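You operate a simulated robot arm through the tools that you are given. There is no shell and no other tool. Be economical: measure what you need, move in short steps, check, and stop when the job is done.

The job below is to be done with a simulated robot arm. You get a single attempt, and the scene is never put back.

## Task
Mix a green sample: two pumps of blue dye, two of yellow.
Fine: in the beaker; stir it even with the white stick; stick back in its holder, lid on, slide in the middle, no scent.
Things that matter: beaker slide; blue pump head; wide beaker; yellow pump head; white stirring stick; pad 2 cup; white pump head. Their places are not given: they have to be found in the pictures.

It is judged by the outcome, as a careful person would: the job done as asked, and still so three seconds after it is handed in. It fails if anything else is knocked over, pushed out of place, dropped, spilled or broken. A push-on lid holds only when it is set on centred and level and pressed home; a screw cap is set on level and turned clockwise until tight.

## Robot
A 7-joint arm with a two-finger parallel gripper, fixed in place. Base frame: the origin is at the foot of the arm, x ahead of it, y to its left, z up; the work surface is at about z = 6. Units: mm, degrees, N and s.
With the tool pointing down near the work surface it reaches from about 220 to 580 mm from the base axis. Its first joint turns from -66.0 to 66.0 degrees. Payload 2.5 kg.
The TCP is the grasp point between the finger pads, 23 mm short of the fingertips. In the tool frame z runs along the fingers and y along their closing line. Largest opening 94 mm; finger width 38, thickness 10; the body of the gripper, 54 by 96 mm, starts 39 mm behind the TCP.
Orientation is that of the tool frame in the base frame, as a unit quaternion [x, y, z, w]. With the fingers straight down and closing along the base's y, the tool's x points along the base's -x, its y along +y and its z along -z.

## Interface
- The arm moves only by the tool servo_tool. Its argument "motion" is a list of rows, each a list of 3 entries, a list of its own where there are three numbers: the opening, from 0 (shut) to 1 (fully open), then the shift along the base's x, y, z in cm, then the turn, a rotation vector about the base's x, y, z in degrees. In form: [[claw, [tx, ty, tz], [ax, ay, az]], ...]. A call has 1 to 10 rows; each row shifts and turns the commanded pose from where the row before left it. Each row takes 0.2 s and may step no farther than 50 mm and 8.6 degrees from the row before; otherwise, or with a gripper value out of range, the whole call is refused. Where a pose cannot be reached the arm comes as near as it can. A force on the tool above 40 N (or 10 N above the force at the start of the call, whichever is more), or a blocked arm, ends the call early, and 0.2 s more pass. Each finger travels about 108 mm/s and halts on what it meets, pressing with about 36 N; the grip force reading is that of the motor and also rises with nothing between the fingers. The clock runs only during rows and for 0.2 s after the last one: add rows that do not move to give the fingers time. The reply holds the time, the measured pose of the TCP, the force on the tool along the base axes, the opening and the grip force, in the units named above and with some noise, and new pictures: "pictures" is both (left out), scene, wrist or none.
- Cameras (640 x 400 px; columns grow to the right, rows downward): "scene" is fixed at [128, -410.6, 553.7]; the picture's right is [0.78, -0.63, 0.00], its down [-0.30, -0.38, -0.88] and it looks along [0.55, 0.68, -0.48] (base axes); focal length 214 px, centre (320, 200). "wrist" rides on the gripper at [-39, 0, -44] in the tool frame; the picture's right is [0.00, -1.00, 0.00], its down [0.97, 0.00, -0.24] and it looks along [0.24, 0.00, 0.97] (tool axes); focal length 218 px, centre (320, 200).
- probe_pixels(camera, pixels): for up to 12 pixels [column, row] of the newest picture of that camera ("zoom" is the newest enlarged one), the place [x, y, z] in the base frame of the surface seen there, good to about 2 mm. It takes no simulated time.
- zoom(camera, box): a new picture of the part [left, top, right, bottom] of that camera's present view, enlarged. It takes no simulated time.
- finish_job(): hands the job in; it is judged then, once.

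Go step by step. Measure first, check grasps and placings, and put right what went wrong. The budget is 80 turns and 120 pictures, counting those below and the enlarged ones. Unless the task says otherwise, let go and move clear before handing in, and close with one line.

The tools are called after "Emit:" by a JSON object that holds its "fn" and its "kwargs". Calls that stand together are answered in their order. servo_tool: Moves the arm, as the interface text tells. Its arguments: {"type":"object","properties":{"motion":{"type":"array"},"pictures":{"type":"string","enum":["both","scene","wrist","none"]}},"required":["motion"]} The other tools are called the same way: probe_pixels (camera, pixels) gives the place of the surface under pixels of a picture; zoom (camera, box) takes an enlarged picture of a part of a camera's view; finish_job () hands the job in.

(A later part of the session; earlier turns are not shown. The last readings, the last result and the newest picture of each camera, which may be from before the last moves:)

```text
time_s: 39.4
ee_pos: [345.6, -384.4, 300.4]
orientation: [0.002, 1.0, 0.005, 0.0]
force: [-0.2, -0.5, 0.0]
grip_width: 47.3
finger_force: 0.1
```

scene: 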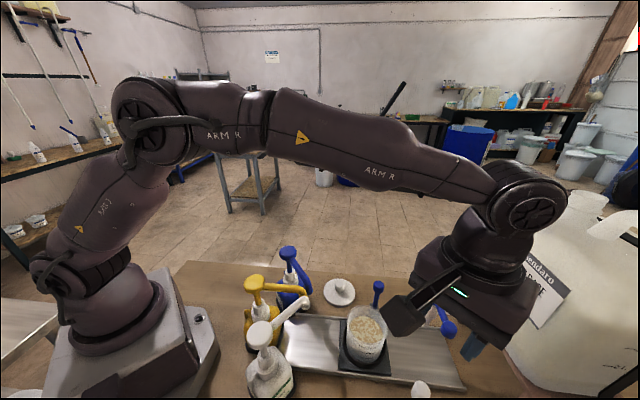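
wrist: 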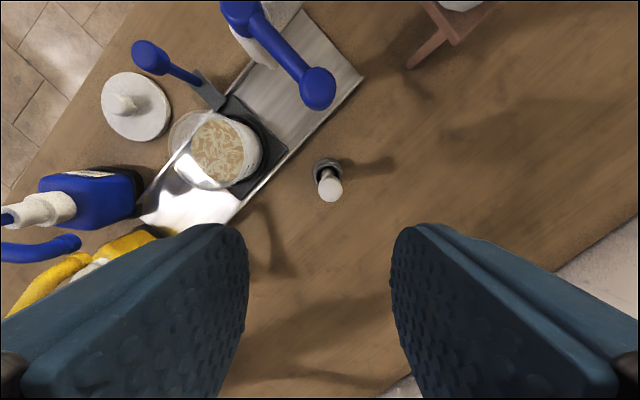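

Emit:
{"fn": "zoom", "kwargs": {"camera": "wrist", "box": [270, 50, 390, 220]}}

Emit:
{"fn": "probe_pixels", "kwargs": {"camera": "wrist", "pixels": [[331, 190], [321, 190], [341, 190], [331, 201], [331, 181], [327, 176], [327, 161], [314, 170], [340, 165], [318, 88], [318, 105], [328, 168]]}}

```text
2.35 times, centred on (330, 135) of wrist
```

zoom: 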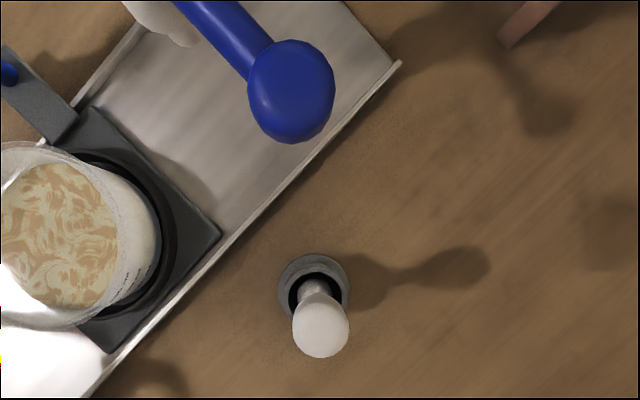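

```text
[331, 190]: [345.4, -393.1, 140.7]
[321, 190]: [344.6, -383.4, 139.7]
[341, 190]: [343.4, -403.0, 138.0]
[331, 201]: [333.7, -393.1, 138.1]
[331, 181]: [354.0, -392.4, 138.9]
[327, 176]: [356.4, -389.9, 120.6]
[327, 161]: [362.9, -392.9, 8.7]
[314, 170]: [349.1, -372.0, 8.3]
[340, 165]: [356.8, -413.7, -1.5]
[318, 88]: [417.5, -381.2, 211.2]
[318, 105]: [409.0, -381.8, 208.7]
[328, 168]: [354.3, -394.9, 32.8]
```

The stick head is at (344,-393), top z 140. I'll descend and look before grasping.

Emit:
{"fn": "servo_tool", "kwargs": {"motion": [[0.5, [-0.15, -0.85, -4], [0, 0, 0]], [0.5, [0, 0, -4.5], [0, 0, 0]], [0.5, [0, 0, -4.5], [0, 0, 0]], [0.5, [0, 0, 0], [0, 0, 0]], [0.5, [0, 0, 0], [0, 0, 0]]]}}

Emit:
{"fn": "zoom", "kwargs": {"camera": "scene", "box": [360, 240, 560, 400]}}

```text
time_s: 40.6
ee_pos: [346.1, -392.3, 169.2]
orientation: [0.001, 1.0, 0.005, 0.001]
force: [1.0, -0.4, 0.1]
grip_width: 47.2
finger_force: 0.1
```

scene: 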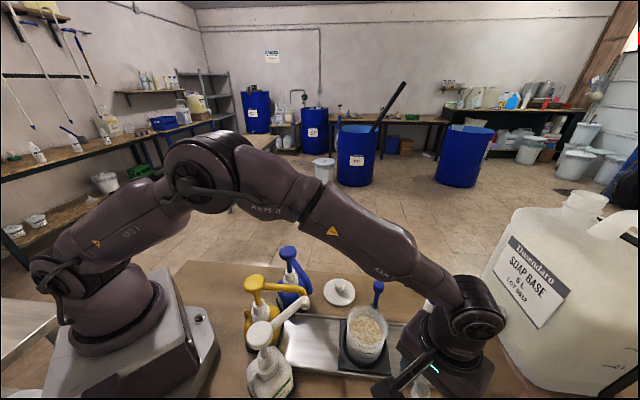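
wrist: 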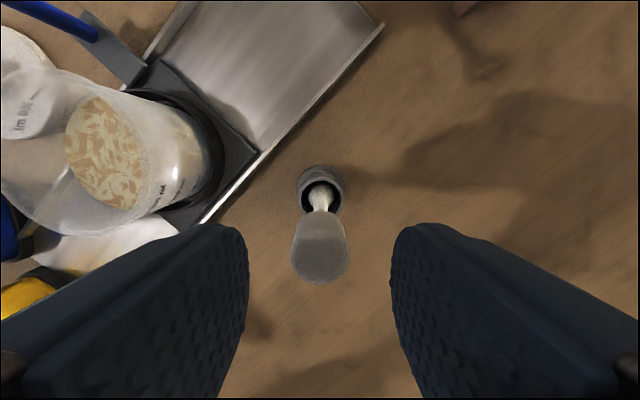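

```text
2.50 times, centred on (460, 320) of scene
```

zoom: 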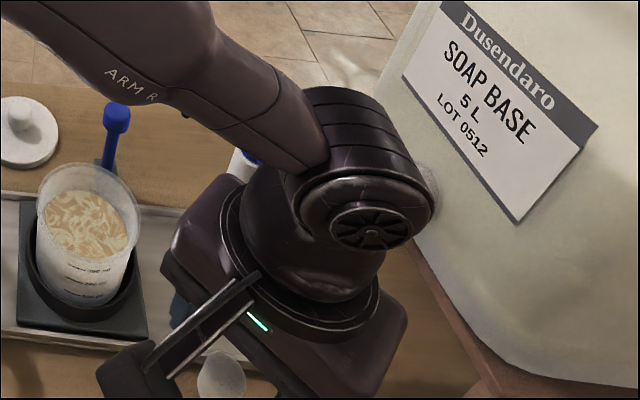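

Stick head is centred between the fingers. I'll descend to z≈125 and close.

Emit:
{"fn": "servo_tool", "kwargs": {"motion": [[0.5, [-0.1, 0, -2.2], [0, 0, 0]], [0.5, [0, 0, -2.2], [0, 0, 0]], [0.5, [0, 0, 0], [0, 0, 0]], [0.2, [0, 0, 0], [0, 0, 0]], [0.1, [0, 0, 0], [0, 0, 0]], [0.1, [0, 0, 0], [0, 0, 0]]]}}

```text
time_s: 42.0
ee_pos: [345.9, -391.9, 125.2]
orientation: [0.002, 1.0, 0.004, 0.0]
force: [0.1, -0.2, -0.7]
grip_width: 22.1
finger_force: 35.8
```

scene: 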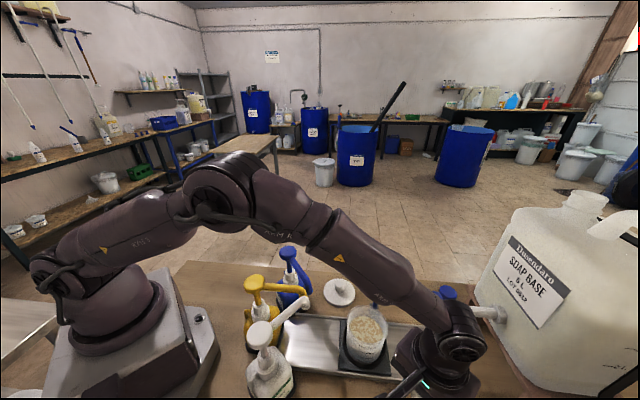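
wrist: 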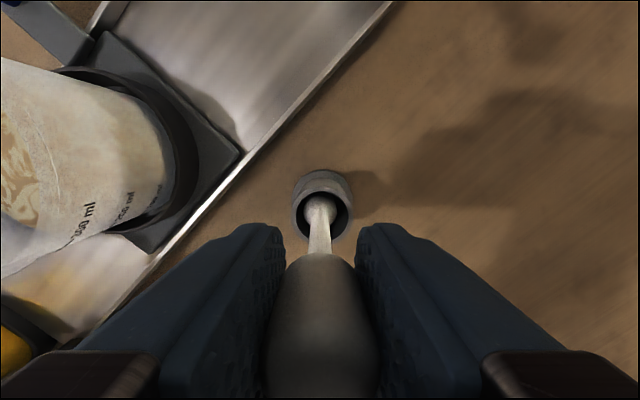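

Stick gripped (22 mm). I'll lift straight up and check.

Emit:
{"fn": "servo_tool", "kwargs": {"motion": [[0.1, [0, 0, 2], [0, 0, 0]], [0.1, [0, 0, 3], [0, 0, 0]], [0.1, [0, 0, 4], [0, 0, 0]], [0.1, [0, 0, 3.5], [0, 0, 0]], [0.1, [0, 0, 0], [0, 0, 0]]]}}

Emit:
{"fn": "zoom", "kwargs": {"camera": "wrist", "box": [260, 100, 400, 300]}}

```text
time_s: 43.2
ee_pos: [346.8, -392.8, 250.5]
orientation: [0.002, 1.0, 0.004, 0.0]
force: [-0.4, 0.0, -0.4]
grip_width: 21.9
finger_force: 36.4
```

scene: 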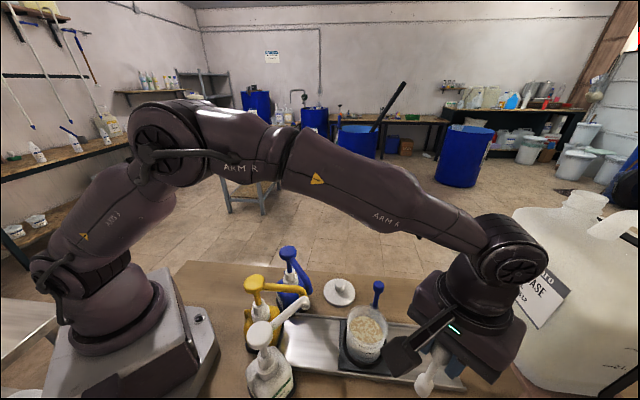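
wrist: 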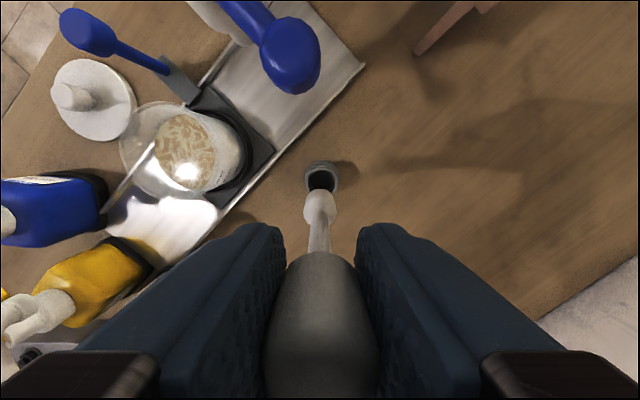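

```text
2.00 times, centred on (330, 200) of wrist
```

zoom: 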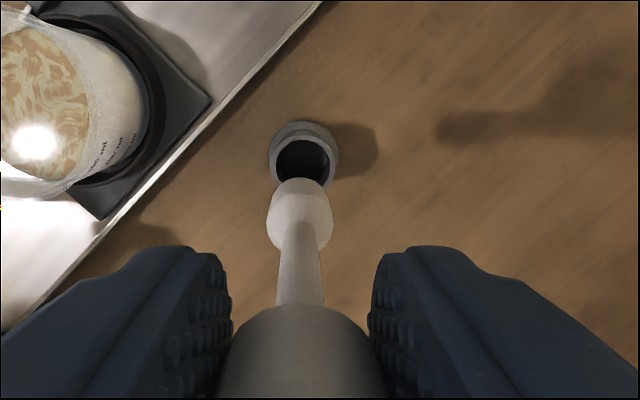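

Emit:
{"fn": "probe_pixels", "kwargs": {"camera": "zoom", "pixels": [[300, 184], [276, 205], [326, 205], [300, 240], [300, 165], [272, 155], [336, 155], [303, 128], [300, 280]]}}

Emit:
{"fn": "probe_pixels", "kwargs": {"camera": "scene", "pixels": [[421, 392], [430, 375], [368, 309], [347, 318], [384, 330]]}}

```text
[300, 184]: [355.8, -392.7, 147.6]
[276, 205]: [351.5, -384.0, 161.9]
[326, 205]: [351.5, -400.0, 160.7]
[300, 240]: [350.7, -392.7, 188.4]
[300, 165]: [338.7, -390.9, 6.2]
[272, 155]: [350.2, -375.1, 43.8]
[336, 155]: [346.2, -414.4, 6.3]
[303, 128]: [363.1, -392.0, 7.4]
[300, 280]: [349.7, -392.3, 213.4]
```

```text
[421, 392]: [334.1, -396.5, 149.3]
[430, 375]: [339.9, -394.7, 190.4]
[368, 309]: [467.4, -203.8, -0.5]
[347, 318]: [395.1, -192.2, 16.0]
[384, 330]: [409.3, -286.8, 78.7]
```

The stick hangs straight, with its tip about 108 mm below the TCP. I'll move over the beaker centre at (378,-259).

Emit:
{"fn": "servo_tool", "kwargs": {"motion": [[0.1, [0.8, 3.4, 0], [0, 0, 0]], [0.1, [0.8, 3.4, 0], [0, 0, 0]], [0.1, [0.8, 3.3, 0], [0, 0, 0]], [0.1, [0.7, 3.3, 0], [0, 0, 0]], [0.1, [0, 0, 0], [0, 0, 0]], [0.1, [0, 0, 0], [0, 0, 0]]]}}

Emit:
{"fn": "zoom", "kwargs": {"camera": "scene", "box": [280, 220, 460, 390]}}

```text
time_s: 44.6
ee_pos: [375.8, -257.5, 251.2]
orientation: [0.002, 1.0, 0.005, 0.0]
force: [0.2, -0.4, -0.2]
grip_width: 22.2
finger_force: 35.7
```

scene: 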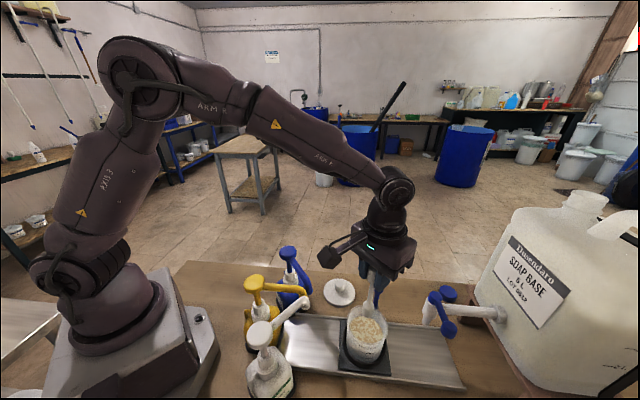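
wrist: 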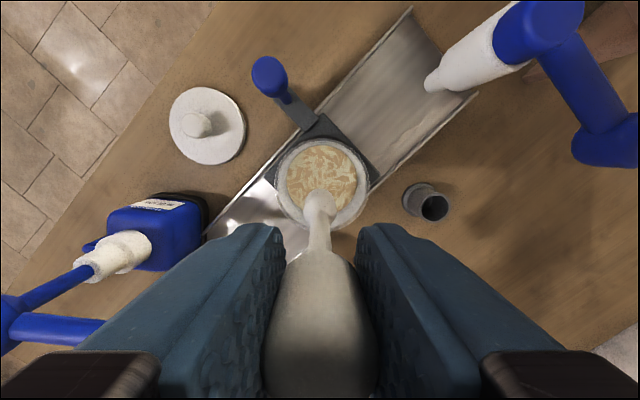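

```text
2.35 times, centred on (370, 305) of scene
```

zoom: 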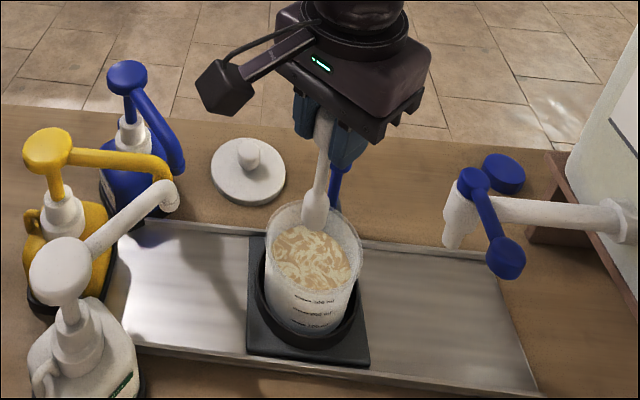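

Emit:
{"fn": "probe_pixels", "kwargs": {"camera": "wrist", "pixels": [[322, 140], [278, 184], [367, 184], [290, 155], [355, 155], [421, 190], [434, 208]]}}

```text
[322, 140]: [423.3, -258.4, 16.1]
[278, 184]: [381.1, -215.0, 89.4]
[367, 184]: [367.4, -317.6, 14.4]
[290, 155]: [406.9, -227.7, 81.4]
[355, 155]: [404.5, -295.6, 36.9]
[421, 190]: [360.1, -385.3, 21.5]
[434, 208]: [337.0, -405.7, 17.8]
```

I'll lower the stick into the mix to TCP z≈142 (tip ≈ 34), slightly re-centred.

Emit:
{"fn": "servo_tool", "kwargs": {"motion": [[0.1, [0.2, -0.1, -3.5], [0, 0, 0]], [0.1, [0, 0, -2.5], [0, 0, 0]], [0.1, [0, 0, -2], [0, 0, 0]], [0.1, [0, 0, -1.5], [0, 0, 0]], [0.1, [0, 0, -1.4], [0, 0, 0]], [0.1, [0, 0, 0], [0, 0, 0]]], "pictures": "scene"}}

Emit:
{"fn": "zoom", "kwargs": {"camera": "scene", "box": [300, 260, 440, 390]}}

```text
time_s: 46.0
ee_pos: [376.5, -259.9, 142.6]
orientation: [0.001, 1.0, 0.005, 0.0]
force: [-0.1, -0.3, 0.6]
grip_width: 21.9
finger_force: 36.2
```

scene: 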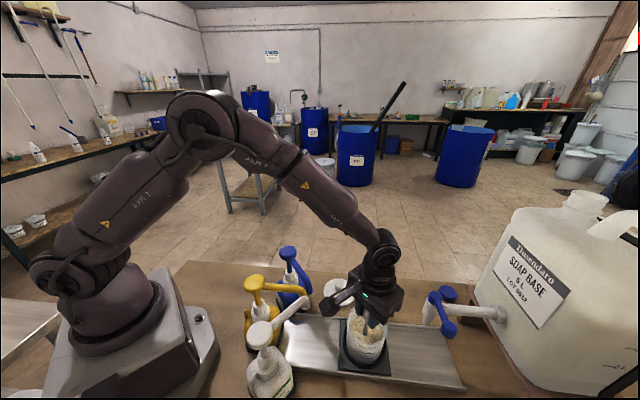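

```text
3.08 times, centred on (370, 325) of scene
```

zoom: 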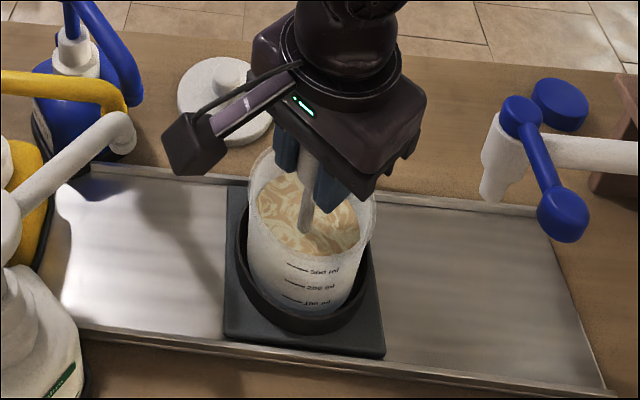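

Tip in the liquid without contact. I'll stir in circles of 15 mm radius.

Emit:
{"fn": "servo_tool", "kwargs": {"motion": [[0.1, [1.5, 0, 0], [0, 0, 0]], [0.1, [-0.44, 1.06, 0], [0, 0, 0]], [0.1, [-1.06, 0.44, 0], [0, 0, 0]], [0.1, [-1.06, -0.44, 0], [0, 0, 0]], [0.1, [-0.44, -1.06, 0], [0, 0, 0]], [0.1, [0.44, -1.06, 0], [0, 0, 0]], [0.1, [1.06, -0.44, 0], [0, 0, 0]], [0.1, [1.06, 0.44, 0], [0, 0, 0]], [0.1, [0.44, 1.06, 0], [0, 0, 0]]], "pictures": "none"}}

Emit:
{"fn": "servo_tool", "kwargs": {"motion": [[0.1, [-0.44, 1.06, 0], [0, 0, 0]], [0.1, [-1.06, 0.44, 0], [0, 0, 0]], [0.1, [-1.06, -0.44, 0], [0, 0, 0]], [0.1, [-0.44, -1.06, 0], [0, 0, 0]], [0.1, [0.44, -1.06, 0], [0, 0, 0]], [0.1, [1.06, -0.44, 0], [0, 0, 0]], [0.1, [1.06, 0.44, 0], [0, 0, 0]], [0.1, [0.44, 1.06, 0], [0, 0, 0]]], "pictures": "none"}}

Emit:
{"fn": "servo_tool", "kwargs": {"motion": [[0.1, [-0.44, 1.06, 0], [0, 0, 0]], [0.1, [-1.06, 0.44, 0], [0, 0, 0]], [0.1, [-1.06, -0.44, 0], [0, 0, 0]], [0.1, [-0.44, -1.06, 0], [0, 0, 0]], [0.1, [0.44, -1.06, 0], [0, 0, 0]], [0.1, [1.06, -0.44, 0], [0, 0, 0]], [0.1, [1.06, 0.44, 0], [0, 0, 0]], [0.1, [0.44, 1.06, 0], [0, 0, 0]]], "pictures": "none"}}

Emit:
{"fn": "zoom", "kwargs": {"camera": "scene", "box": [300, 260, 440, 390]}}

```text
time_s: 48.0
ee_pos: [393.2, -259.3, 142.4]
orientation: [0.001, 1.0, 0.004, 0.0]
force: [-0.6, 0.7, -0.6]
grip_width: 22.1
finger_force: 36.1
```

```text
time_s: 49.8
ee_pos: [392.8, -258.5, 141.6]
orientation: [0.002, 1.0, 0.004, -0.001]
force: [-0.3, 0.3, -0.7]
grip_width: 21.7
finger_force: 36.5
```

```text
time_s: 51.6
ee_pos: [391.5, -259.7, 143.5]
orientation: [0.002, 1.0, 0.004, 0.0]
force: [-0.2, -0.2, -0.4]
grip_width: 22.1
finger_force: 35.5
```

```text
3.08 times, centred on (370, 325) of scene
```

zoom: 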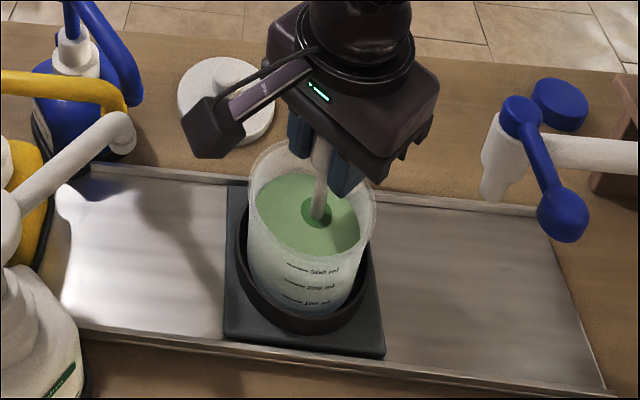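

It has gone green and looks smooth. Two more rounds to be sure it is even, then lift.

Emit:
{"fn": "servo_tool", "kwargs": {"motion": [[0.1, [-0.44, 1.06, 0], [0, 0, 0]], [0.1, [-1.06, 0.44, 0], [0, 0, 0]], [0.1, [-1.06, -0.44, 0], [0, 0, 0]], [0.1, [-0.44, -1.06, 0], [0, 0, 0]], [0.1, [0.44, -1.06, 0], [0, 0, 0]], [0.1, [1.06, -0.44, 0], [0, 0, 0]], [0.1, [1.06, 0.44, 0], [0, 0, 0]], [0.1, [0.44, 1.06, 0], [0, 0, 0]]], "pictures": "none"}}

Emit:
{"fn": "servo_tool", "kwargs": {"motion": [[0.1, [-0.44, 1.06, 0], [0, 0, 0]], [0.1, [-1.06, 0.44, 0], [0, 0, 0]], [0.1, [-1.06, -0.44, 0], [0, 0, 0]], [0.1, [-0.44, -1.06, 0], [0, 0, 0]], [0.1, [0.44, -1.06, 0], [0, 0, 0]], [0.1, [1.06, -0.44, 0], [0, 0, 0]], [0.1, [1.06, 0.44, 0], [0, 0, 0]], [0.1, [0.44, 1.06, 0], [0, 0, 0]], [0.1, [-1.5, 0, 0], [0, 0, 0]], [0.1, [0, 0, 0], [0, 0, 0]]], "pictures": "none"}}

Emit:
{"fn": "servo_tool", "kwargs": {"motion": [[0.1, [0, 0, 1], [0, 0, 0]], [0.1, [0, 0, 1], [0, 0, 0]], [0.1, [0, 0, 1], [0, 0, 0]], [0.1, [0, 0, 0], [0, 0, 0]], [0.1, [0, 0, 0], [0, 0, 0]], [0.1, [0, 0, 0], [0, 0, 0]], [0.1, [0, 0, 2.5], [0, 0, 0]], [0.1, [0, 0, 2.5], [0, 0, 0]], [0.1, [0, 0, 2.5], [0, 0, 0]], [0.1, [0, 0, 0], [0, 0, 0]]]}}

Emit:
{"fn": "zoom", "kwargs": {"camera": "scene", "box": [300, 260, 440, 390]}}

```text
time_s: 53.4
ee_pos: [391.9, -259.4, 142.3]
orientation: [0.001, 1.0, 0.004, -0.001]
force: [0.5, -0.1, -0.6]
grip_width: 22.2
finger_force: 36.1
```

```text
time_s: 55.6
ee_pos: [377.3, -259.6, 141.0]
orientation: [0.001, 1.0, 0.004, 0.001]
force: [-0.7, 0.6, 0.1]
grip_width: 22.0
finger_force: 36.5
```

```text
time_s: 57.8
ee_pos: [377.6, -260.2, 246.7]
orientation: [0.001, 1.0, 0.005, 0.0]
force: [0.6, 0.1, -0.6]
grip_width: 21.9
finger_force: 36.1
```

scene: 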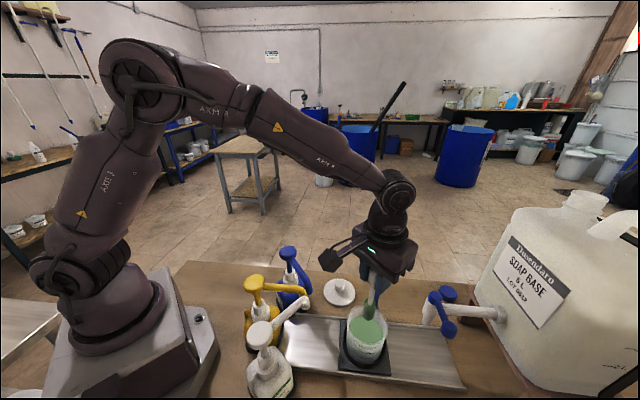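
wrist: 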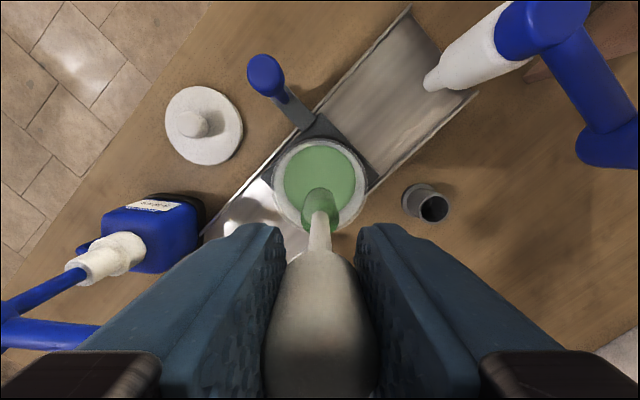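

```text
3.08 times, centred on (370, 325) of scene
```

zoom: 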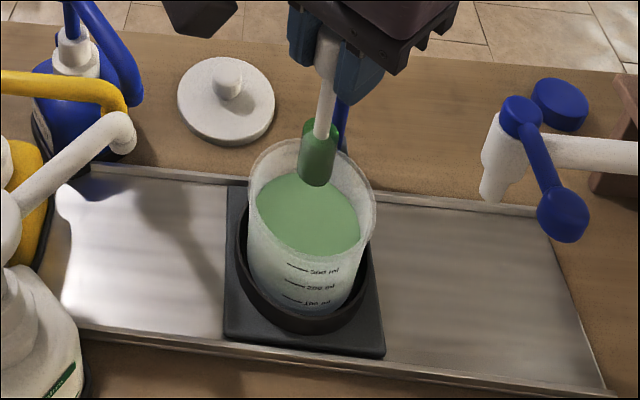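

Even green with no streaks. I'll let the stick drip for a moment, then move over the holder at (346.3,-392.4).

Emit:
{"fn": "servo_tool", "kwargs": {"motion": [[0.1, [0, 0, 0], [0, 0, 0]], [0.1, [0, 0, 0], [0, 0, 0]], [0.1, [0, 0, 0], [0, 0, 0]], [0.1, [0, 0, 0], [0, 0, 0]], [0.1, [0, 0, 0], [0, 0, 0]], [0.1, [0, 0, 0], [0, 0, 0]], [0.1, [0, 0, 0], [0, 0, 0]], [0.1, [0, 0, 0], [0, 0, 0]], [0.1, [0, 0, 0], [0, 0, 0]], [0.1, [0, 0, 0], [0, 0, 0]]], "pictures": "none"}}

Emit:
{"fn": "servo_tool", "kwargs": {"motion": [[0.1, [-0.8, -3.3, 0], [0, 0, 0]], [0.1, [-0.8, -3.3, 0], [0, 0, 0]], [0.1, [-0.8, -3.3, 0], [0, 0, 0]], [0.1, [-0.75, -3.35, 0], [0, 0, 0]], [0.1, [0, 0, 0], [0, 0, 0]], [0.1, [0, 0, -3.5], [0, 0, 0]], [0.1, [0, 0, -1.5], [0, 0, 0]], [0.1, [0, 0, 0], [0, 0, 0]]]}}

Emit:
{"fn": "zoom", "kwargs": {"camera": "wrist", "box": [260, 130, 400, 270]}}

```text
time_s: 60.0
ee_pos: [376.3, -260.5, 247.7]
orientation: [0.001, 1.0, 0.004, 0.001]
force: [0.2, -1.1, 0.3]
grip_width: 22.1
finger_force: 36.3
```

```text
time_s: 61.8
ee_pos: [345.1, -391.5, 195.0]
orientation: [0.002, 1.0, 0.004, -0.001]
force: [-0.6, 0.0, -0.3]
grip_width: 22.2
finger_force: 35.4
```

scene: 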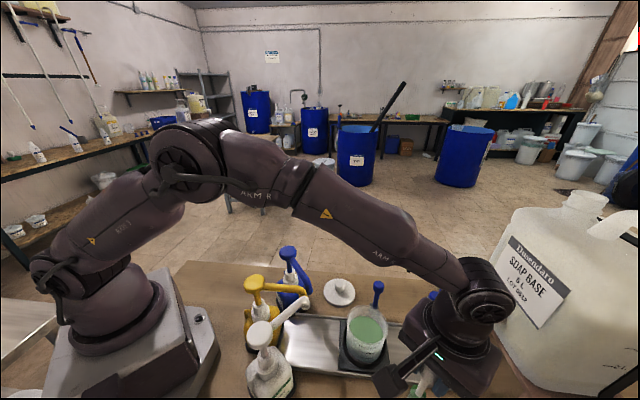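
wrist: 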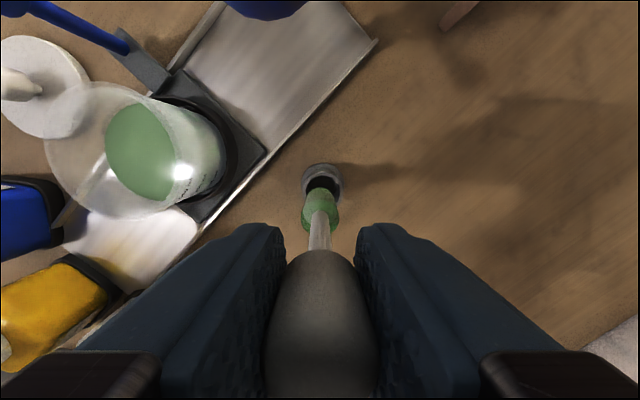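

```text
2.86 times, centred on (330, 200) of wrist
```

zoom: 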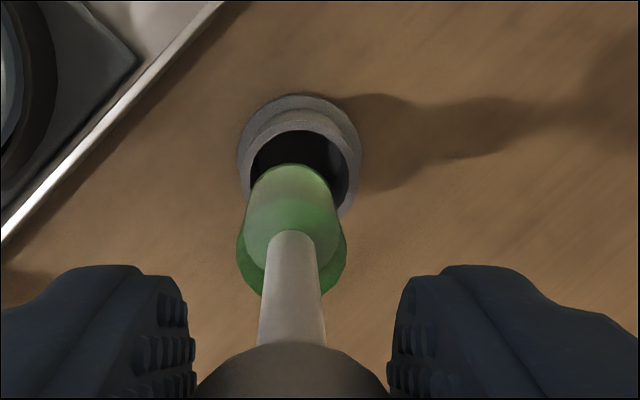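

Emit:
{"fn": "probe_pixels", "kwargs": {"camera": "zoom", "pixels": [[300, 135], [242, 165], [250, 160], [357, 165], [350, 160], [300, 120], [300, 100], [290, 168], [260, 190], [330, 190]]}}

```text
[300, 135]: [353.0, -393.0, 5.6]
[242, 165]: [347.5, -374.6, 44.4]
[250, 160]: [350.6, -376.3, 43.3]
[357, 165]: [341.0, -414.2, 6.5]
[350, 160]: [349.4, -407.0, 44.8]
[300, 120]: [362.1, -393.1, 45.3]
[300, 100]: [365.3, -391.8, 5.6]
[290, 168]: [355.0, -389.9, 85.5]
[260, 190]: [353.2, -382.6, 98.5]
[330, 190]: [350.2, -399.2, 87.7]
```

Holder centre ≈ (345,-392), so it is aligned within a millimetre or so. I'll lower the stick in.

Emit:
{"fn": "servo_tool", "kwargs": {"motion": [[0.1, [0, -0.05, -2], [0, 0, 0]], [0.1, [0, 0, -1.5], [0, 0, 0]], [0.1, [0, 0, -1], [0, 0, 0]], [0.1, [0, 0, -1], [0, 0, 0]], [0.1, [0, 0, -0.8], [0, 0, 0]], [0.1, [0, 0, -0.5], [0, 0, 0]], [0.1, [0, 0, 0], [0, 0, 0]]]}}

```text
time_s: 63.4
ee_pos: [346.5, -392.6, 128.2]
orientation: [0.002, 1.0, 0.004, -0.001]
force: [0.0, -0.1, 0.4]
grip_width: 22.0
finger_force: 36.1
```

scene: 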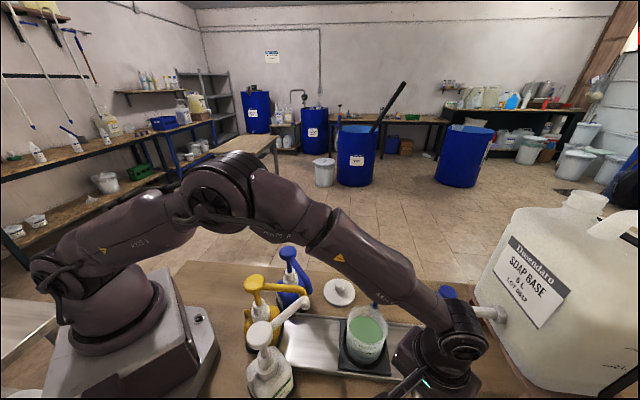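
wrist: 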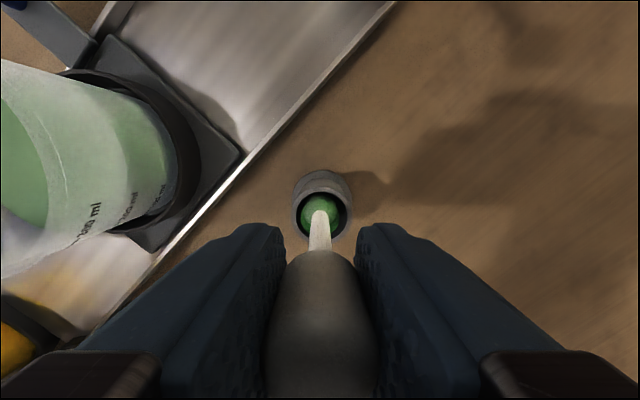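

It is in the holder, about 3 mm above its original depth. I'll ease down the last bit, open slowly, and check.

Emit:
{"fn": "servo_tool", "kwargs": {"motion": [[0.1, [0, 0, -0.25], [0, 0, 0]], [0.1, [0, 0, 0], [0, 0, 0]], [0.3, [0, 0, 0], [0, 0, 0]], [0.4, [0, 0, 0], [0, 0, 0]], [0.5, [0, 0, 0], [0, 0, 0]], [0.5, [0, 0, 3], [0, 0, 0]], [0.5, [0, 0, 4], [0, 0, 0]], [0.5, [0, 0, 4.5], [0, 0, 0]], [0.5, [0, 0, 4.5], [0, 0, 0]], [0.5, [0, 0, 0], [0, 0, 0]]]}}

```text
time_s: 65.6
ee_pos: [345.9, -392.5, 285.6]
orientation: [0.002, 1.0, 0.004, -0.001]
force: [0.1, 0.2, -0.1]
grip_width: 46.9
finger_force: 0.0
```

scene: 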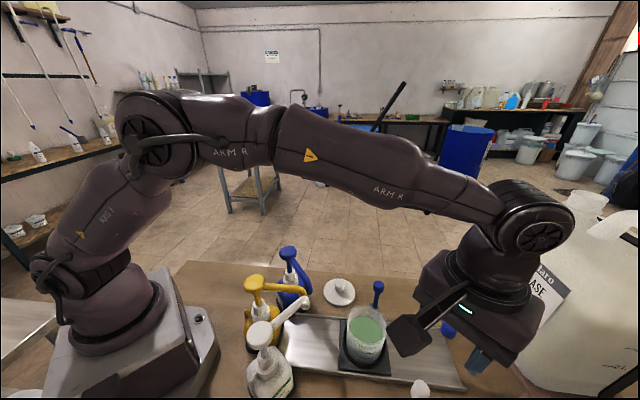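
wrist: 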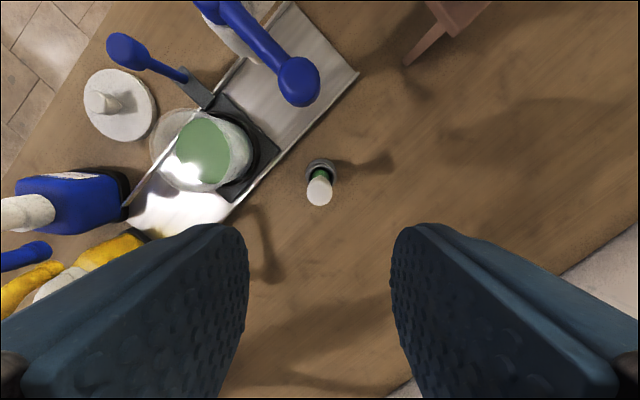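

The stick stands in its holder. Now the lid: I'll move over (438,-115) while turning -90° so the box stays clear of the blue pump.

Emit:
{"fn": "servo_tool", "kwargs": {"motion": [[0.5, [0, 4, 0], [0, 0, 0]], [0.5, [0, 4, 0], [0, 0, -8.5]], [0.5, [0, 4, 0], [0, 0, -8.5]], [0.5, [1, 4, 0], [0, 0, -8.5]], [0.5, [2, 4, 0], [0, 0, -8.5]], [0.5, [2, 4, 0], [0, 0, -8.5]], [0.5, [2, 2, 0], [0, 0, -8.5]], [0.5, [2.2, 1.7, 0], [0, 0, -8.5]], [0.5, [0, 0, 0], [0, 0, -8.5]], [0.5, [0, 0, 0], [0, 0, -8.5]]], "pictures": "none"}}

Emit:
{"fn": "servo_tool", "kwargs": {"motion": [[0.5, [0, 0, 0], [0, 0, -8.5]], [0.5, [0, 0, -4], [0, 0, -5]], [0.5, [0, 0, -4], [0, 0, 0]], [0.5, [0, 0, -4], [0, 0, 0]], [0.5, [0, 0, 0], [0, 0, 0]], [0.5, [0, 0, 0], [0, 0, 0]]]}}

```text
time_s: 67.8
ee_pos: [439.0, -115.5, 286.0]
orientation: [0.622, 0.783, 0.004, 0.003]
force: [-0.6, -0.1, -0.5]
grip_width: 47.4
finger_force: 0.0
```

```text
time_s: 69.2
ee_pos: [438.9, -116.2, 165.6]
orientation: [0.709, 0.706, 0.004, 0.003]
force: [1.4, -0.7, 0.3]
grip_width: 47.0
finger_force: 0.1
```

scene: 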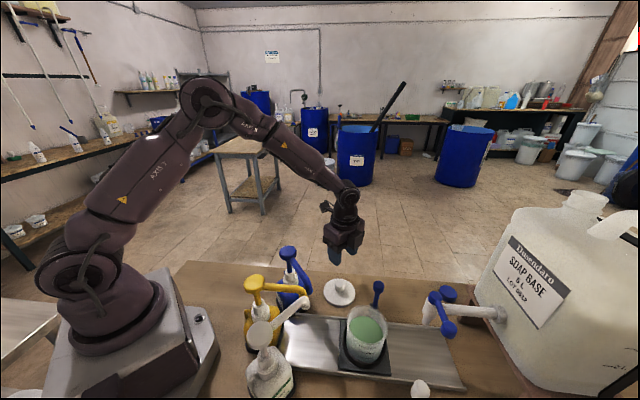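
wrist: 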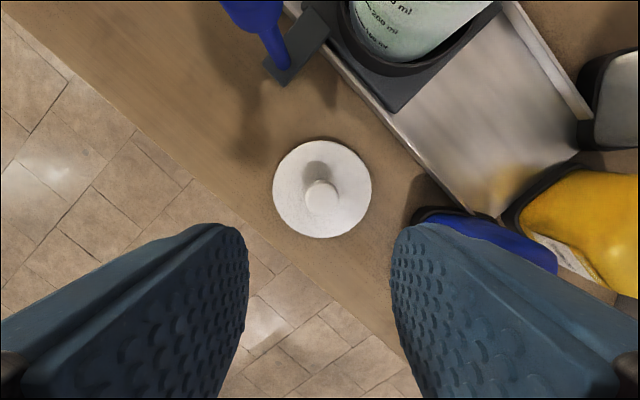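

Emit:
{"fn": "probe_pixels", "kwargs": {"camera": "wrist", "pixels": [[322, 193], [306, 193], [337, 193], [322, 183], [322, 210], [275, 190], [370, 190], [322, 140], [322, 236], [350, 210]]}}

Emit:
{"fn": "zoom", "kwargs": {"camera": "scene", "box": [300, 260, 380, 320]}}

```text
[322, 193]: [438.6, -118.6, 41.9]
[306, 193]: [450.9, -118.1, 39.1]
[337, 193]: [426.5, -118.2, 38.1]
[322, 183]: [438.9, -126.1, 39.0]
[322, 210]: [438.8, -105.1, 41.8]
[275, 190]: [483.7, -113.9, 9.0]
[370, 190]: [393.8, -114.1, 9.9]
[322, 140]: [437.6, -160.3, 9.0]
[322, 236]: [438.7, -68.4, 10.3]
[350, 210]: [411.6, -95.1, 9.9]
```

```text
6.67 times, centred on (340, 290) of scene
```

zoom: 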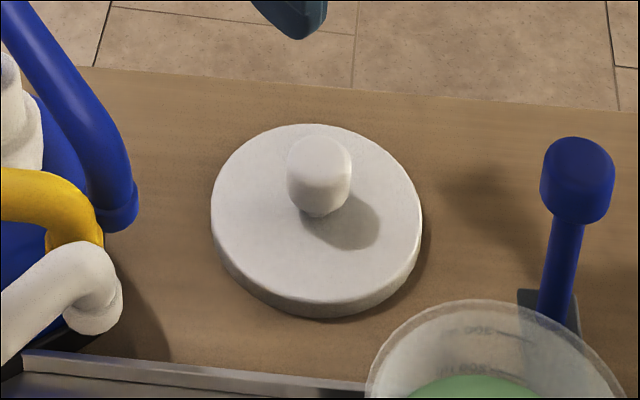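

The lid is centred at (438.6,-114.5), radius 45, with the knob up to z 42. I'll descend to z≈37 with a small levelling correction.

Emit:
{"fn": "servo_tool", "kwargs": {"motion": [[0.5, [0, 0.1, -4.5], [0, 0.57, 0.24]], [0.5, [0, 0, -4.5], [0, 0, 0]], [0.5, [0, 0, -2.5], [0, 0, 0]], [0.5, [0, 0, -1.3], [0, 0, 0]], [0.5, [0, 0, 0], [0, 0, 0]]]}}

```text
time_s: 70.4
ee_pos: [439.1, -113.0, 37.7]
orientation: [0.706, 0.708, -0.001, -0.001]
force: [0.7, -1.0, 0.4]
grip_width: 46.9
finger_force: 0.1
```

scene: 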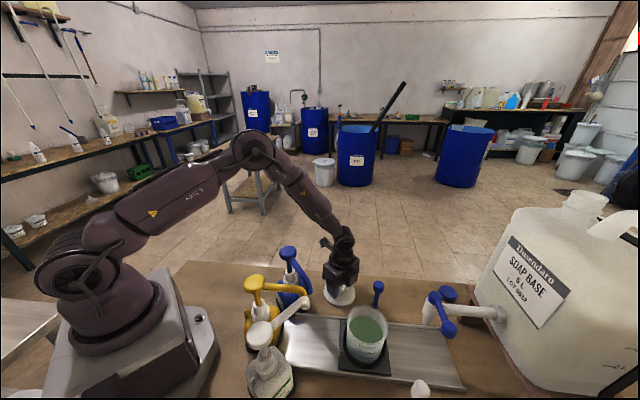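
wrist: 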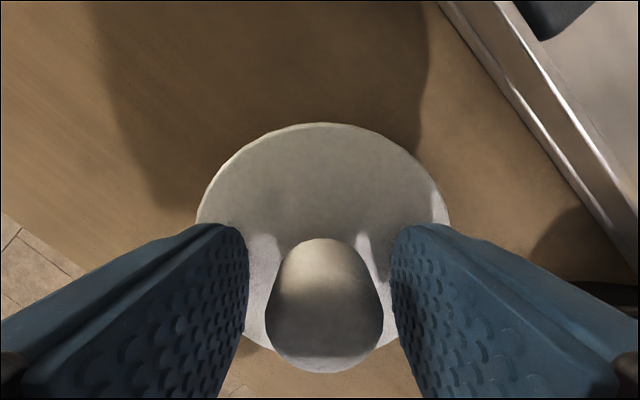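

Emit:
{"fn": "servo_tool", "kwargs": {"motion": [[0.2, [0, -0.1, 0], [0, 0, 0]], [0.1, [0, 0, 0], [0, 0, 0]], [0.1, [0, 0, 0], [0, 0, 0]], [0.1, [0, 0, 1], [0, 0, 0]], [0.1, [0, 0, 3], [0, 0, 0]], [0.1, [0, 0, 4], [0, 0, 0]], [0.1, [0, 0, 4.5], [0, 0, 0]], [0.1, [0, 0, 2], [0, 0, 0]], [0.1, [0, 0, 0], [0, 0, 0]]]}}

Emit:
{"fn": "zoom", "kwargs": {"camera": "scene", "box": [290, 210, 430, 350]}}

```text
time_s: 72.4
ee_pos: [437.2, -114.0, 185.0]
orientation: [0.707, 0.708, 0.0, 0.0]
force: [-0.2, -0.4, -0.1]
grip_width: 25.8
finger_force: 35.9
```

scene: 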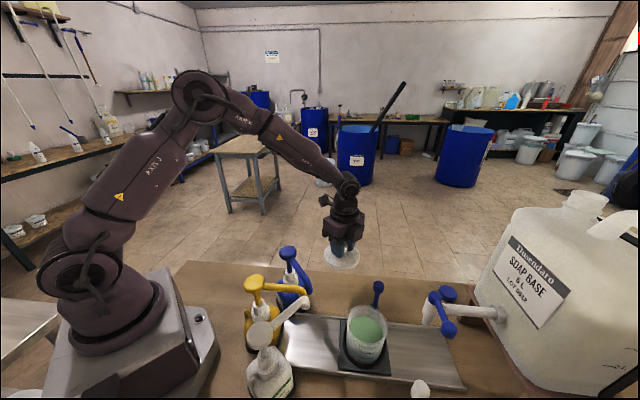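
wrist: 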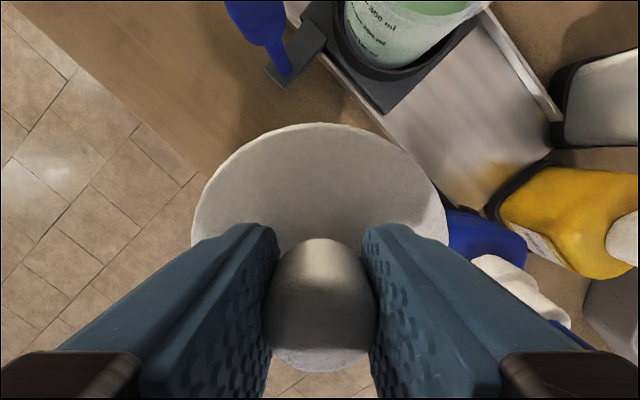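

```text
2.86 times, centred on (360, 280) of scene
```

zoom: 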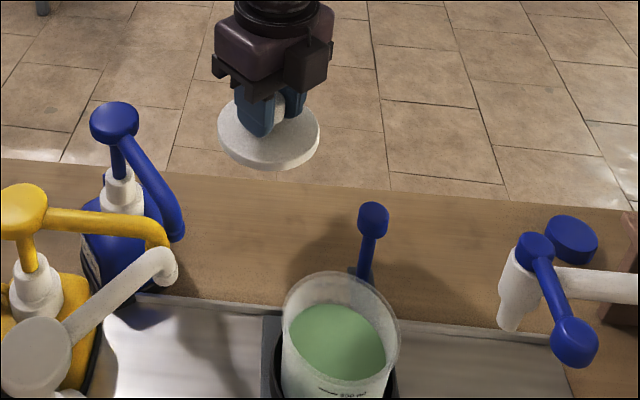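

The lid is held level. I'll re-measure the beaker rim before placing.

Emit:
{"fn": "probe_pixels", "kwargs": {"camera": "zoom", "pixels": [[284, 320], [285, 312], [398, 328], [399, 334], [335, 273], [345, 274], [325, 274], [340, 374], [365, 280], [300, 287], [390, 305], [388, 355]]}}

Emit:
{"fn": "zoom", "kwargs": {"camera": "scene", "box": [330, 290, 410, 380]}}

```text
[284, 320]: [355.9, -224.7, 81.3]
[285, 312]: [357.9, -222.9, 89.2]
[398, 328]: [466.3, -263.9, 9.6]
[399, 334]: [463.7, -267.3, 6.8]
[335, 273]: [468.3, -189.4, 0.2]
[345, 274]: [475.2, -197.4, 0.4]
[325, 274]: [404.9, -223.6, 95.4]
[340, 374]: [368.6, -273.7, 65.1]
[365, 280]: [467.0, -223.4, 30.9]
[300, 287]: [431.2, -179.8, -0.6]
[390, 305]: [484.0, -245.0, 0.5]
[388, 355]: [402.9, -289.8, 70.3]
```

```text
4.44 times, centred on (370, 335) of scene
```

zoom: 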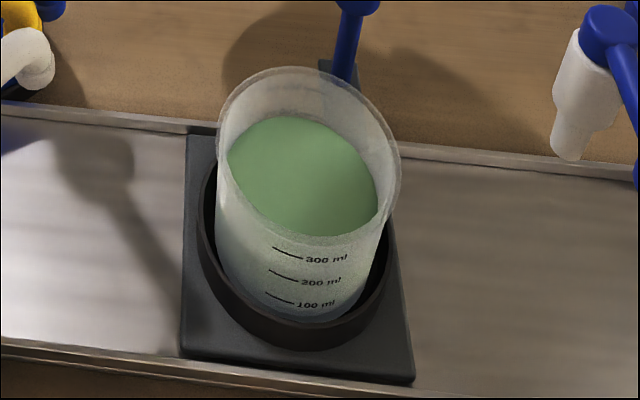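

Emit:
{"fn": "servo_tool", "kwargs": {"motion": [[0.1, [-2, -2, 1], [0, 0, 0]], [0.1, [-2, -2, 1], [0, 0, 0]], [0.1, [-1.9, -2, 0], [0, 0, 0]], [0.1, [0, 0, 0], [0, 0, 0]], [0.1, [0, 0, 0], [0, 0, 0]]], "pictures": "wrist"}}

Emit:
{"fn": "zoom", "kwargs": {"camera": "wrist", "box": [240, 0, 400, 120]}}

```text
time_s: 73.6
ee_pos: [380.6, -175.7, 204.5]
orientation: [0.707, 0.707, 0.0, 0.0]
force: [0.3, 0.7, -0.7]
grip_width: 25.9
finger_force: 35.6
```

wrist: 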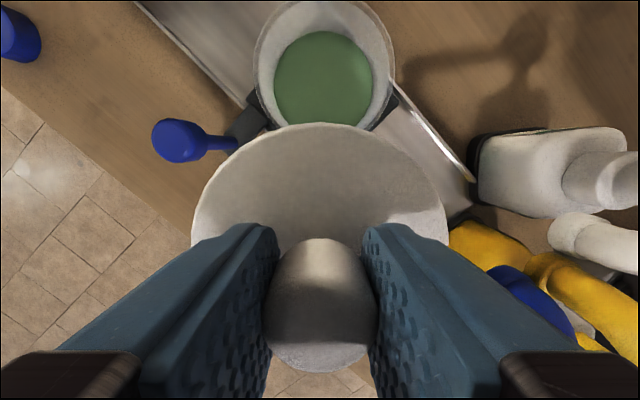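

```text
3.33 times, centred on (320, 60) of wrist
```

zoom: 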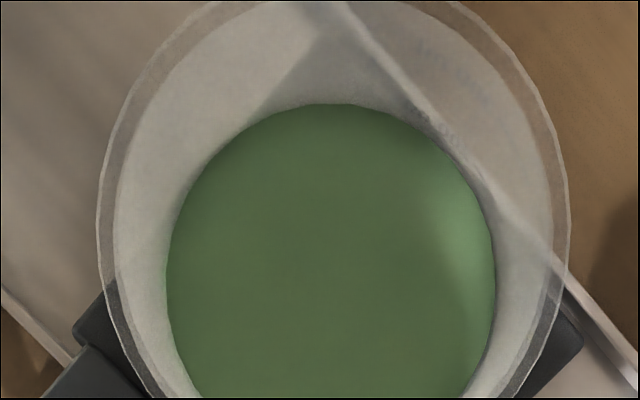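

Emit:
{"fn": "probe_pixels", "kwargs": {"camera": "zoom", "pixels": [[105, 210], [562, 210], [140, 90], [535, 110], [200, 15], [110, 270], [560, 270], [155, 385], [516, 385], [500, 50], [170, 45], [108, 150]]}}

```text
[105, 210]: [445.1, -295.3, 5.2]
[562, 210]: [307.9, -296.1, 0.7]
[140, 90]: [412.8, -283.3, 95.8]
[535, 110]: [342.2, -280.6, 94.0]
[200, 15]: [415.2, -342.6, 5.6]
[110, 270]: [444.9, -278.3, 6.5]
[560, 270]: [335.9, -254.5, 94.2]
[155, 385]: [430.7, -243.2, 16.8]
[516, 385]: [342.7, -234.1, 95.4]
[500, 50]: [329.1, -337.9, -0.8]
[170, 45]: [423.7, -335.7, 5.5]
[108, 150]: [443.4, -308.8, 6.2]
```

Rim centre is about (378,-258.2), top z≈95. I'll move above it and average the pose with hold rows.

Emit:
{"fn": "servo_tool", "kwargs": {"motion": [[0.1, [-0.25, -2.8, 0], [0, 0, 0]], [0.1, [0, -2.8, 0], [0, 0, 0]], [0.1, [0, -2.6, 0], [0, 0, 0]], [0.1, [0, 0, 0], [0, 0, 0]], [0.1, [0, 0, -3.5], [0, 0, 0]], [0.1, [0, 0, 0], [0, 0, 0]]], "pictures": "none"}}

Emit:
{"fn": "servo_tool", "kwargs": {"motion": [[0.1, [0, 0, -1.5], [0, 0, 0]], [0.1, [0, 0, 0], [0, 0, 0]], [0.1, [0, 0, 0], [0, 0, 0]]]}}

Emit:
{"fn": "zoom", "kwargs": {"camera": "scene", "box": [320, 250, 420, 370]}}

```text
time_s: 75.0
ee_pos: [376.2, -257.2, 171.0]
orientation: [0.707, 0.708, 0.0, 0.0]
force: [0.1, 0.1, 0.0]
grip_width: 25.7
finger_force: 35.5
```

```text
time_s: 75.8
ee_pos: [374.5, -256.8, 154.1]
orientation: [0.707, 0.707, -0.001, 0.0]
force: [-0.8, 0.1, 1.0]
grip_width: 25.6
finger_force: 36.1
```

scene: 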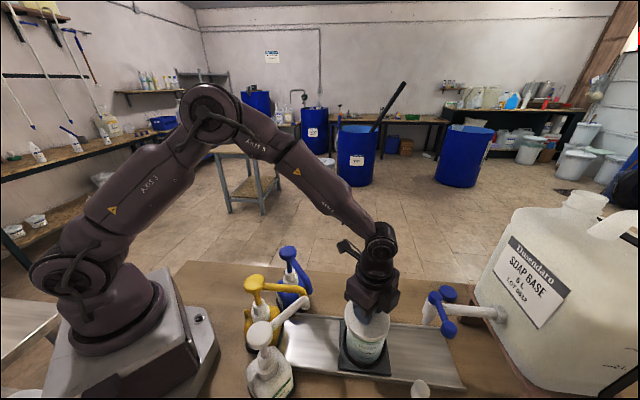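
wrist: 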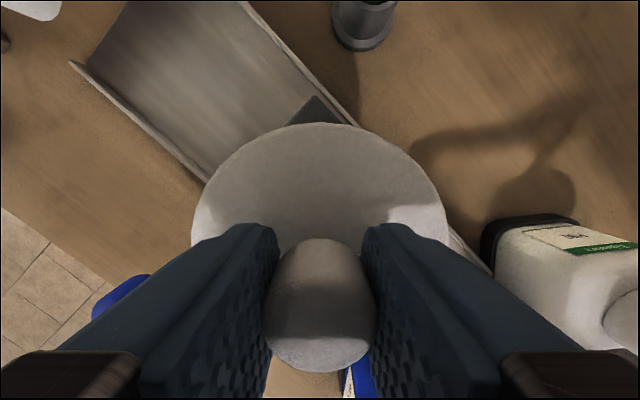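

```text
3.33 times, centred on (370, 310) of scene
```

zoom: 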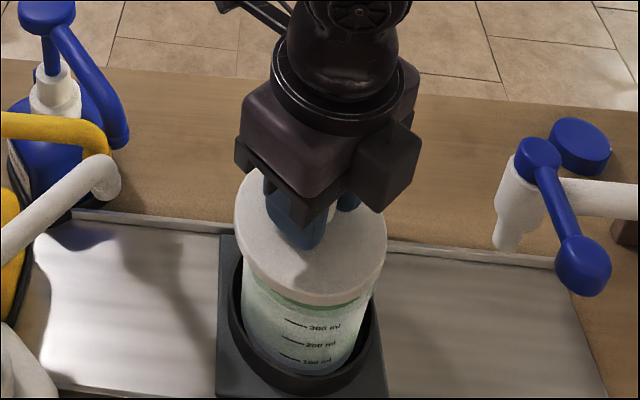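

Emit:
{"fn": "servo_tool", "kwargs": {"motion": [[0.1, [0, 0, 0], [0, 0, 0]]], "pictures": "none"}}

Emit:
{"fn": "servo_tool", "kwargs": {"motion": [[0.1, [0, 0, 0], [0, 0, 0]]], "pictures": "none"}}

Emit:
{"fn": "servo_tool", "kwargs": {"motion": [[0.1, [0, 0, 0], [0, 0, 0]]], "pictures": "none"}}

Emit:
{"fn": "probe_pixels", "kwargs": {"camera": "wrist", "pixels": [[196, 215], [443, 215], [318, 128], [240, 155], [400, 155], [320, 255], [290, 350], [350, 365]]}}

```text
time_s: 76.2
ee_pos: [375.1, -256.5, 153.7]
orientation: [0.707, 0.708, -0.001, -0.001]
force: [0.3, -0.4, -0.3]
grip_width: 25.7
finger_force: 35.7
```

```text
time_s: 76.6
ee_pos: [375.8, -256.9, 154.8]
orientation: [0.707, 0.707, -0.001, 0.0]
force: [0.4, 0.3, 0.1]
grip_width: 25.6
finger_force: 35.8
```

```text
time_s: 77.0
ee_pos: [375.0, -256.6, 154.8]
orientation: [0.706, 0.708, -0.001, -0.001]
force: [0.8, -0.4, 0.1]
grip_width: 25.8
finger_force: 35.5
```

```text
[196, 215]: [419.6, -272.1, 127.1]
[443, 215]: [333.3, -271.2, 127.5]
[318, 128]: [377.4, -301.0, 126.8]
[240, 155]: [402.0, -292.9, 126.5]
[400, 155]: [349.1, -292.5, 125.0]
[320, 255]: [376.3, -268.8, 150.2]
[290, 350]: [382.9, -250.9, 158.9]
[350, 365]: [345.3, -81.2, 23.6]
```

By probing, the lid centre is (376.2,-256.5) against the beaker's (378,-258.3). I'll shift +1.9/-1.7 mm and lower to the rim.

Emit:
{"fn": "servo_tool", "kwargs": {"motion": [[0.1, [0.19, -0.17, 0], [0, 0, 0]], [0.1, [0, 0, -1], [0, 0, 0]], [0.1, [0, 0, -0.6], [0, 0, 0]], [0.1, [0, 0, -0.3], [0, 0, 0]], [0.1, [0, 0, -0.2], [0, 0, 0]], [0.1, [0, 0, 0], [0, 0, 0]]], "pictures": "none"}}

Emit:
{"fn": "zoom", "kwargs": {"camera": "scene", "box": [320, 270, 420, 370]}}

```text
time_s: 78.4
ee_pos: [378.9, -259.2, 132.0]
orientation: [0.706, 0.708, -0.001, 0.0]
force: [0.5, 0.8, 0.3]
grip_width: 25.9
finger_force: 36.3
```

```text
4.00 times, centred on (370, 320) of scene
```

zoom: 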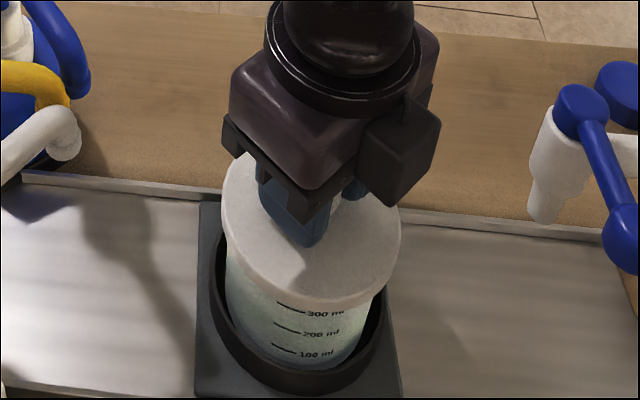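

No contact yet, and it looks centred. I'll press down in small steps.

Emit:
{"fn": "servo_tool", "kwargs": {"motion": [[0.1, [0, 0, -0.2], [0, 0, 0]], [0.1, [0, 0, -0.2], [0, 0, 0]], [0.1, [0, 0, -0.2], [0, 0, 0]], [0.1, [0, 0, -0.2], [0, 0, 0]], [0.1, [0, 0, 0], [0, 0, 0]]], "pictures": "none"}}

Emit:
{"fn": "zoom", "kwargs": {"camera": "scene", "box": [320, 270, 420, 370]}}

```text
time_s: 79.7
ee_pos: [380.3, -260.4, 128.0]
orientation: [0.707, 0.707, 0.0, 0.003]
force: [-1.7, 0.8, 3.9]
grip_width: 25.7
finger_force: 36.7
stopped in row 5: the force on the tool passed its limit (the readings are from after the stop); the commanded pose is now the measured one
```

```text
4.00 times, centred on (370, 320) of scene
```

zoom: 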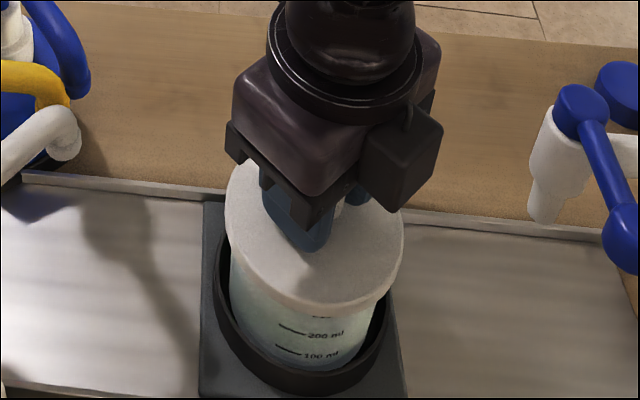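

Emit:
{"fn": "servo_tool", "kwargs": {"motion": [[0.1, [0, 0, -0.15], [0, 0, 0]], [0.1, [0, 0, -0.15], [0, 0, 0]], [0.1, [0, 0, -0.15], [0, 0, 0]], [0.1, [0, 0, -0.15], [0, 0, 0]]], "pictures": "wrist"}}

Emit:
{"fn": "probe_pixels", "kwargs": {"camera": "wrist", "pixels": [[196, 215], [443, 215], [318, 128], [240, 155], [400, 155], [320, 160], [240, 190], [400, 190]]}}

```text
time_s: 80.5
ee_pos: [381.8, -262.0, 127.8]
orientation: [0.707, 0.707, 0.002, 0.008]
force: [-1.2, 1.5, 4.8]
grip_width: 25.5
finger_force: 36.2
stopped in row 3: the force on the tool passed its limit (the readings are from after the stop); the commanded pose is now the measured one
```

wrist: 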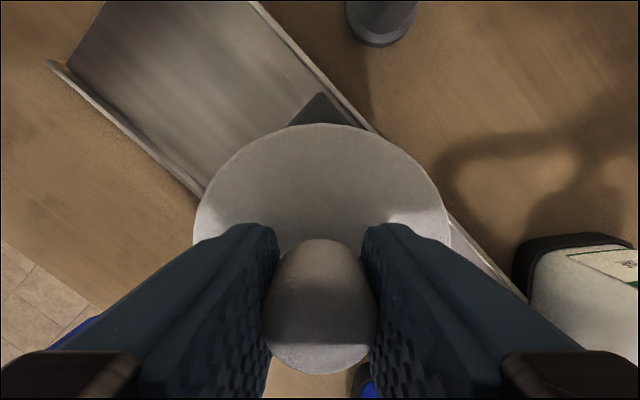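

```text
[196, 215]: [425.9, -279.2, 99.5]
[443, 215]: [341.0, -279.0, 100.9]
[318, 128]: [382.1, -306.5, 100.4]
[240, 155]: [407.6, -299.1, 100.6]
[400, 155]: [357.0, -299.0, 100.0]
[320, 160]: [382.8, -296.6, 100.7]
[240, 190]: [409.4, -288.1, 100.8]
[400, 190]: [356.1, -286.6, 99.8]
```

Emit:
{"fn": "zoom", "kwargs": {"camera": "scene", "box": [330, 290, 410, 370]}}

Emit:
{"fn": "probe_pixels", "kwargs": {"camera": "scene", "pixels": [[377, 287]]}}

```text
5.00 times, centred on (370, 330) of scene
```

zoom: 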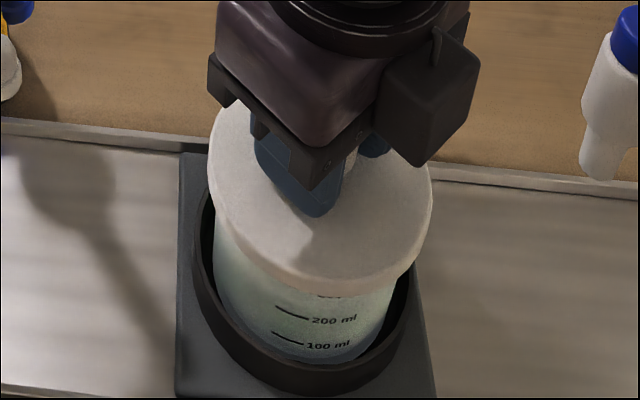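

```text
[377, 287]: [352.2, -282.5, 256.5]
```

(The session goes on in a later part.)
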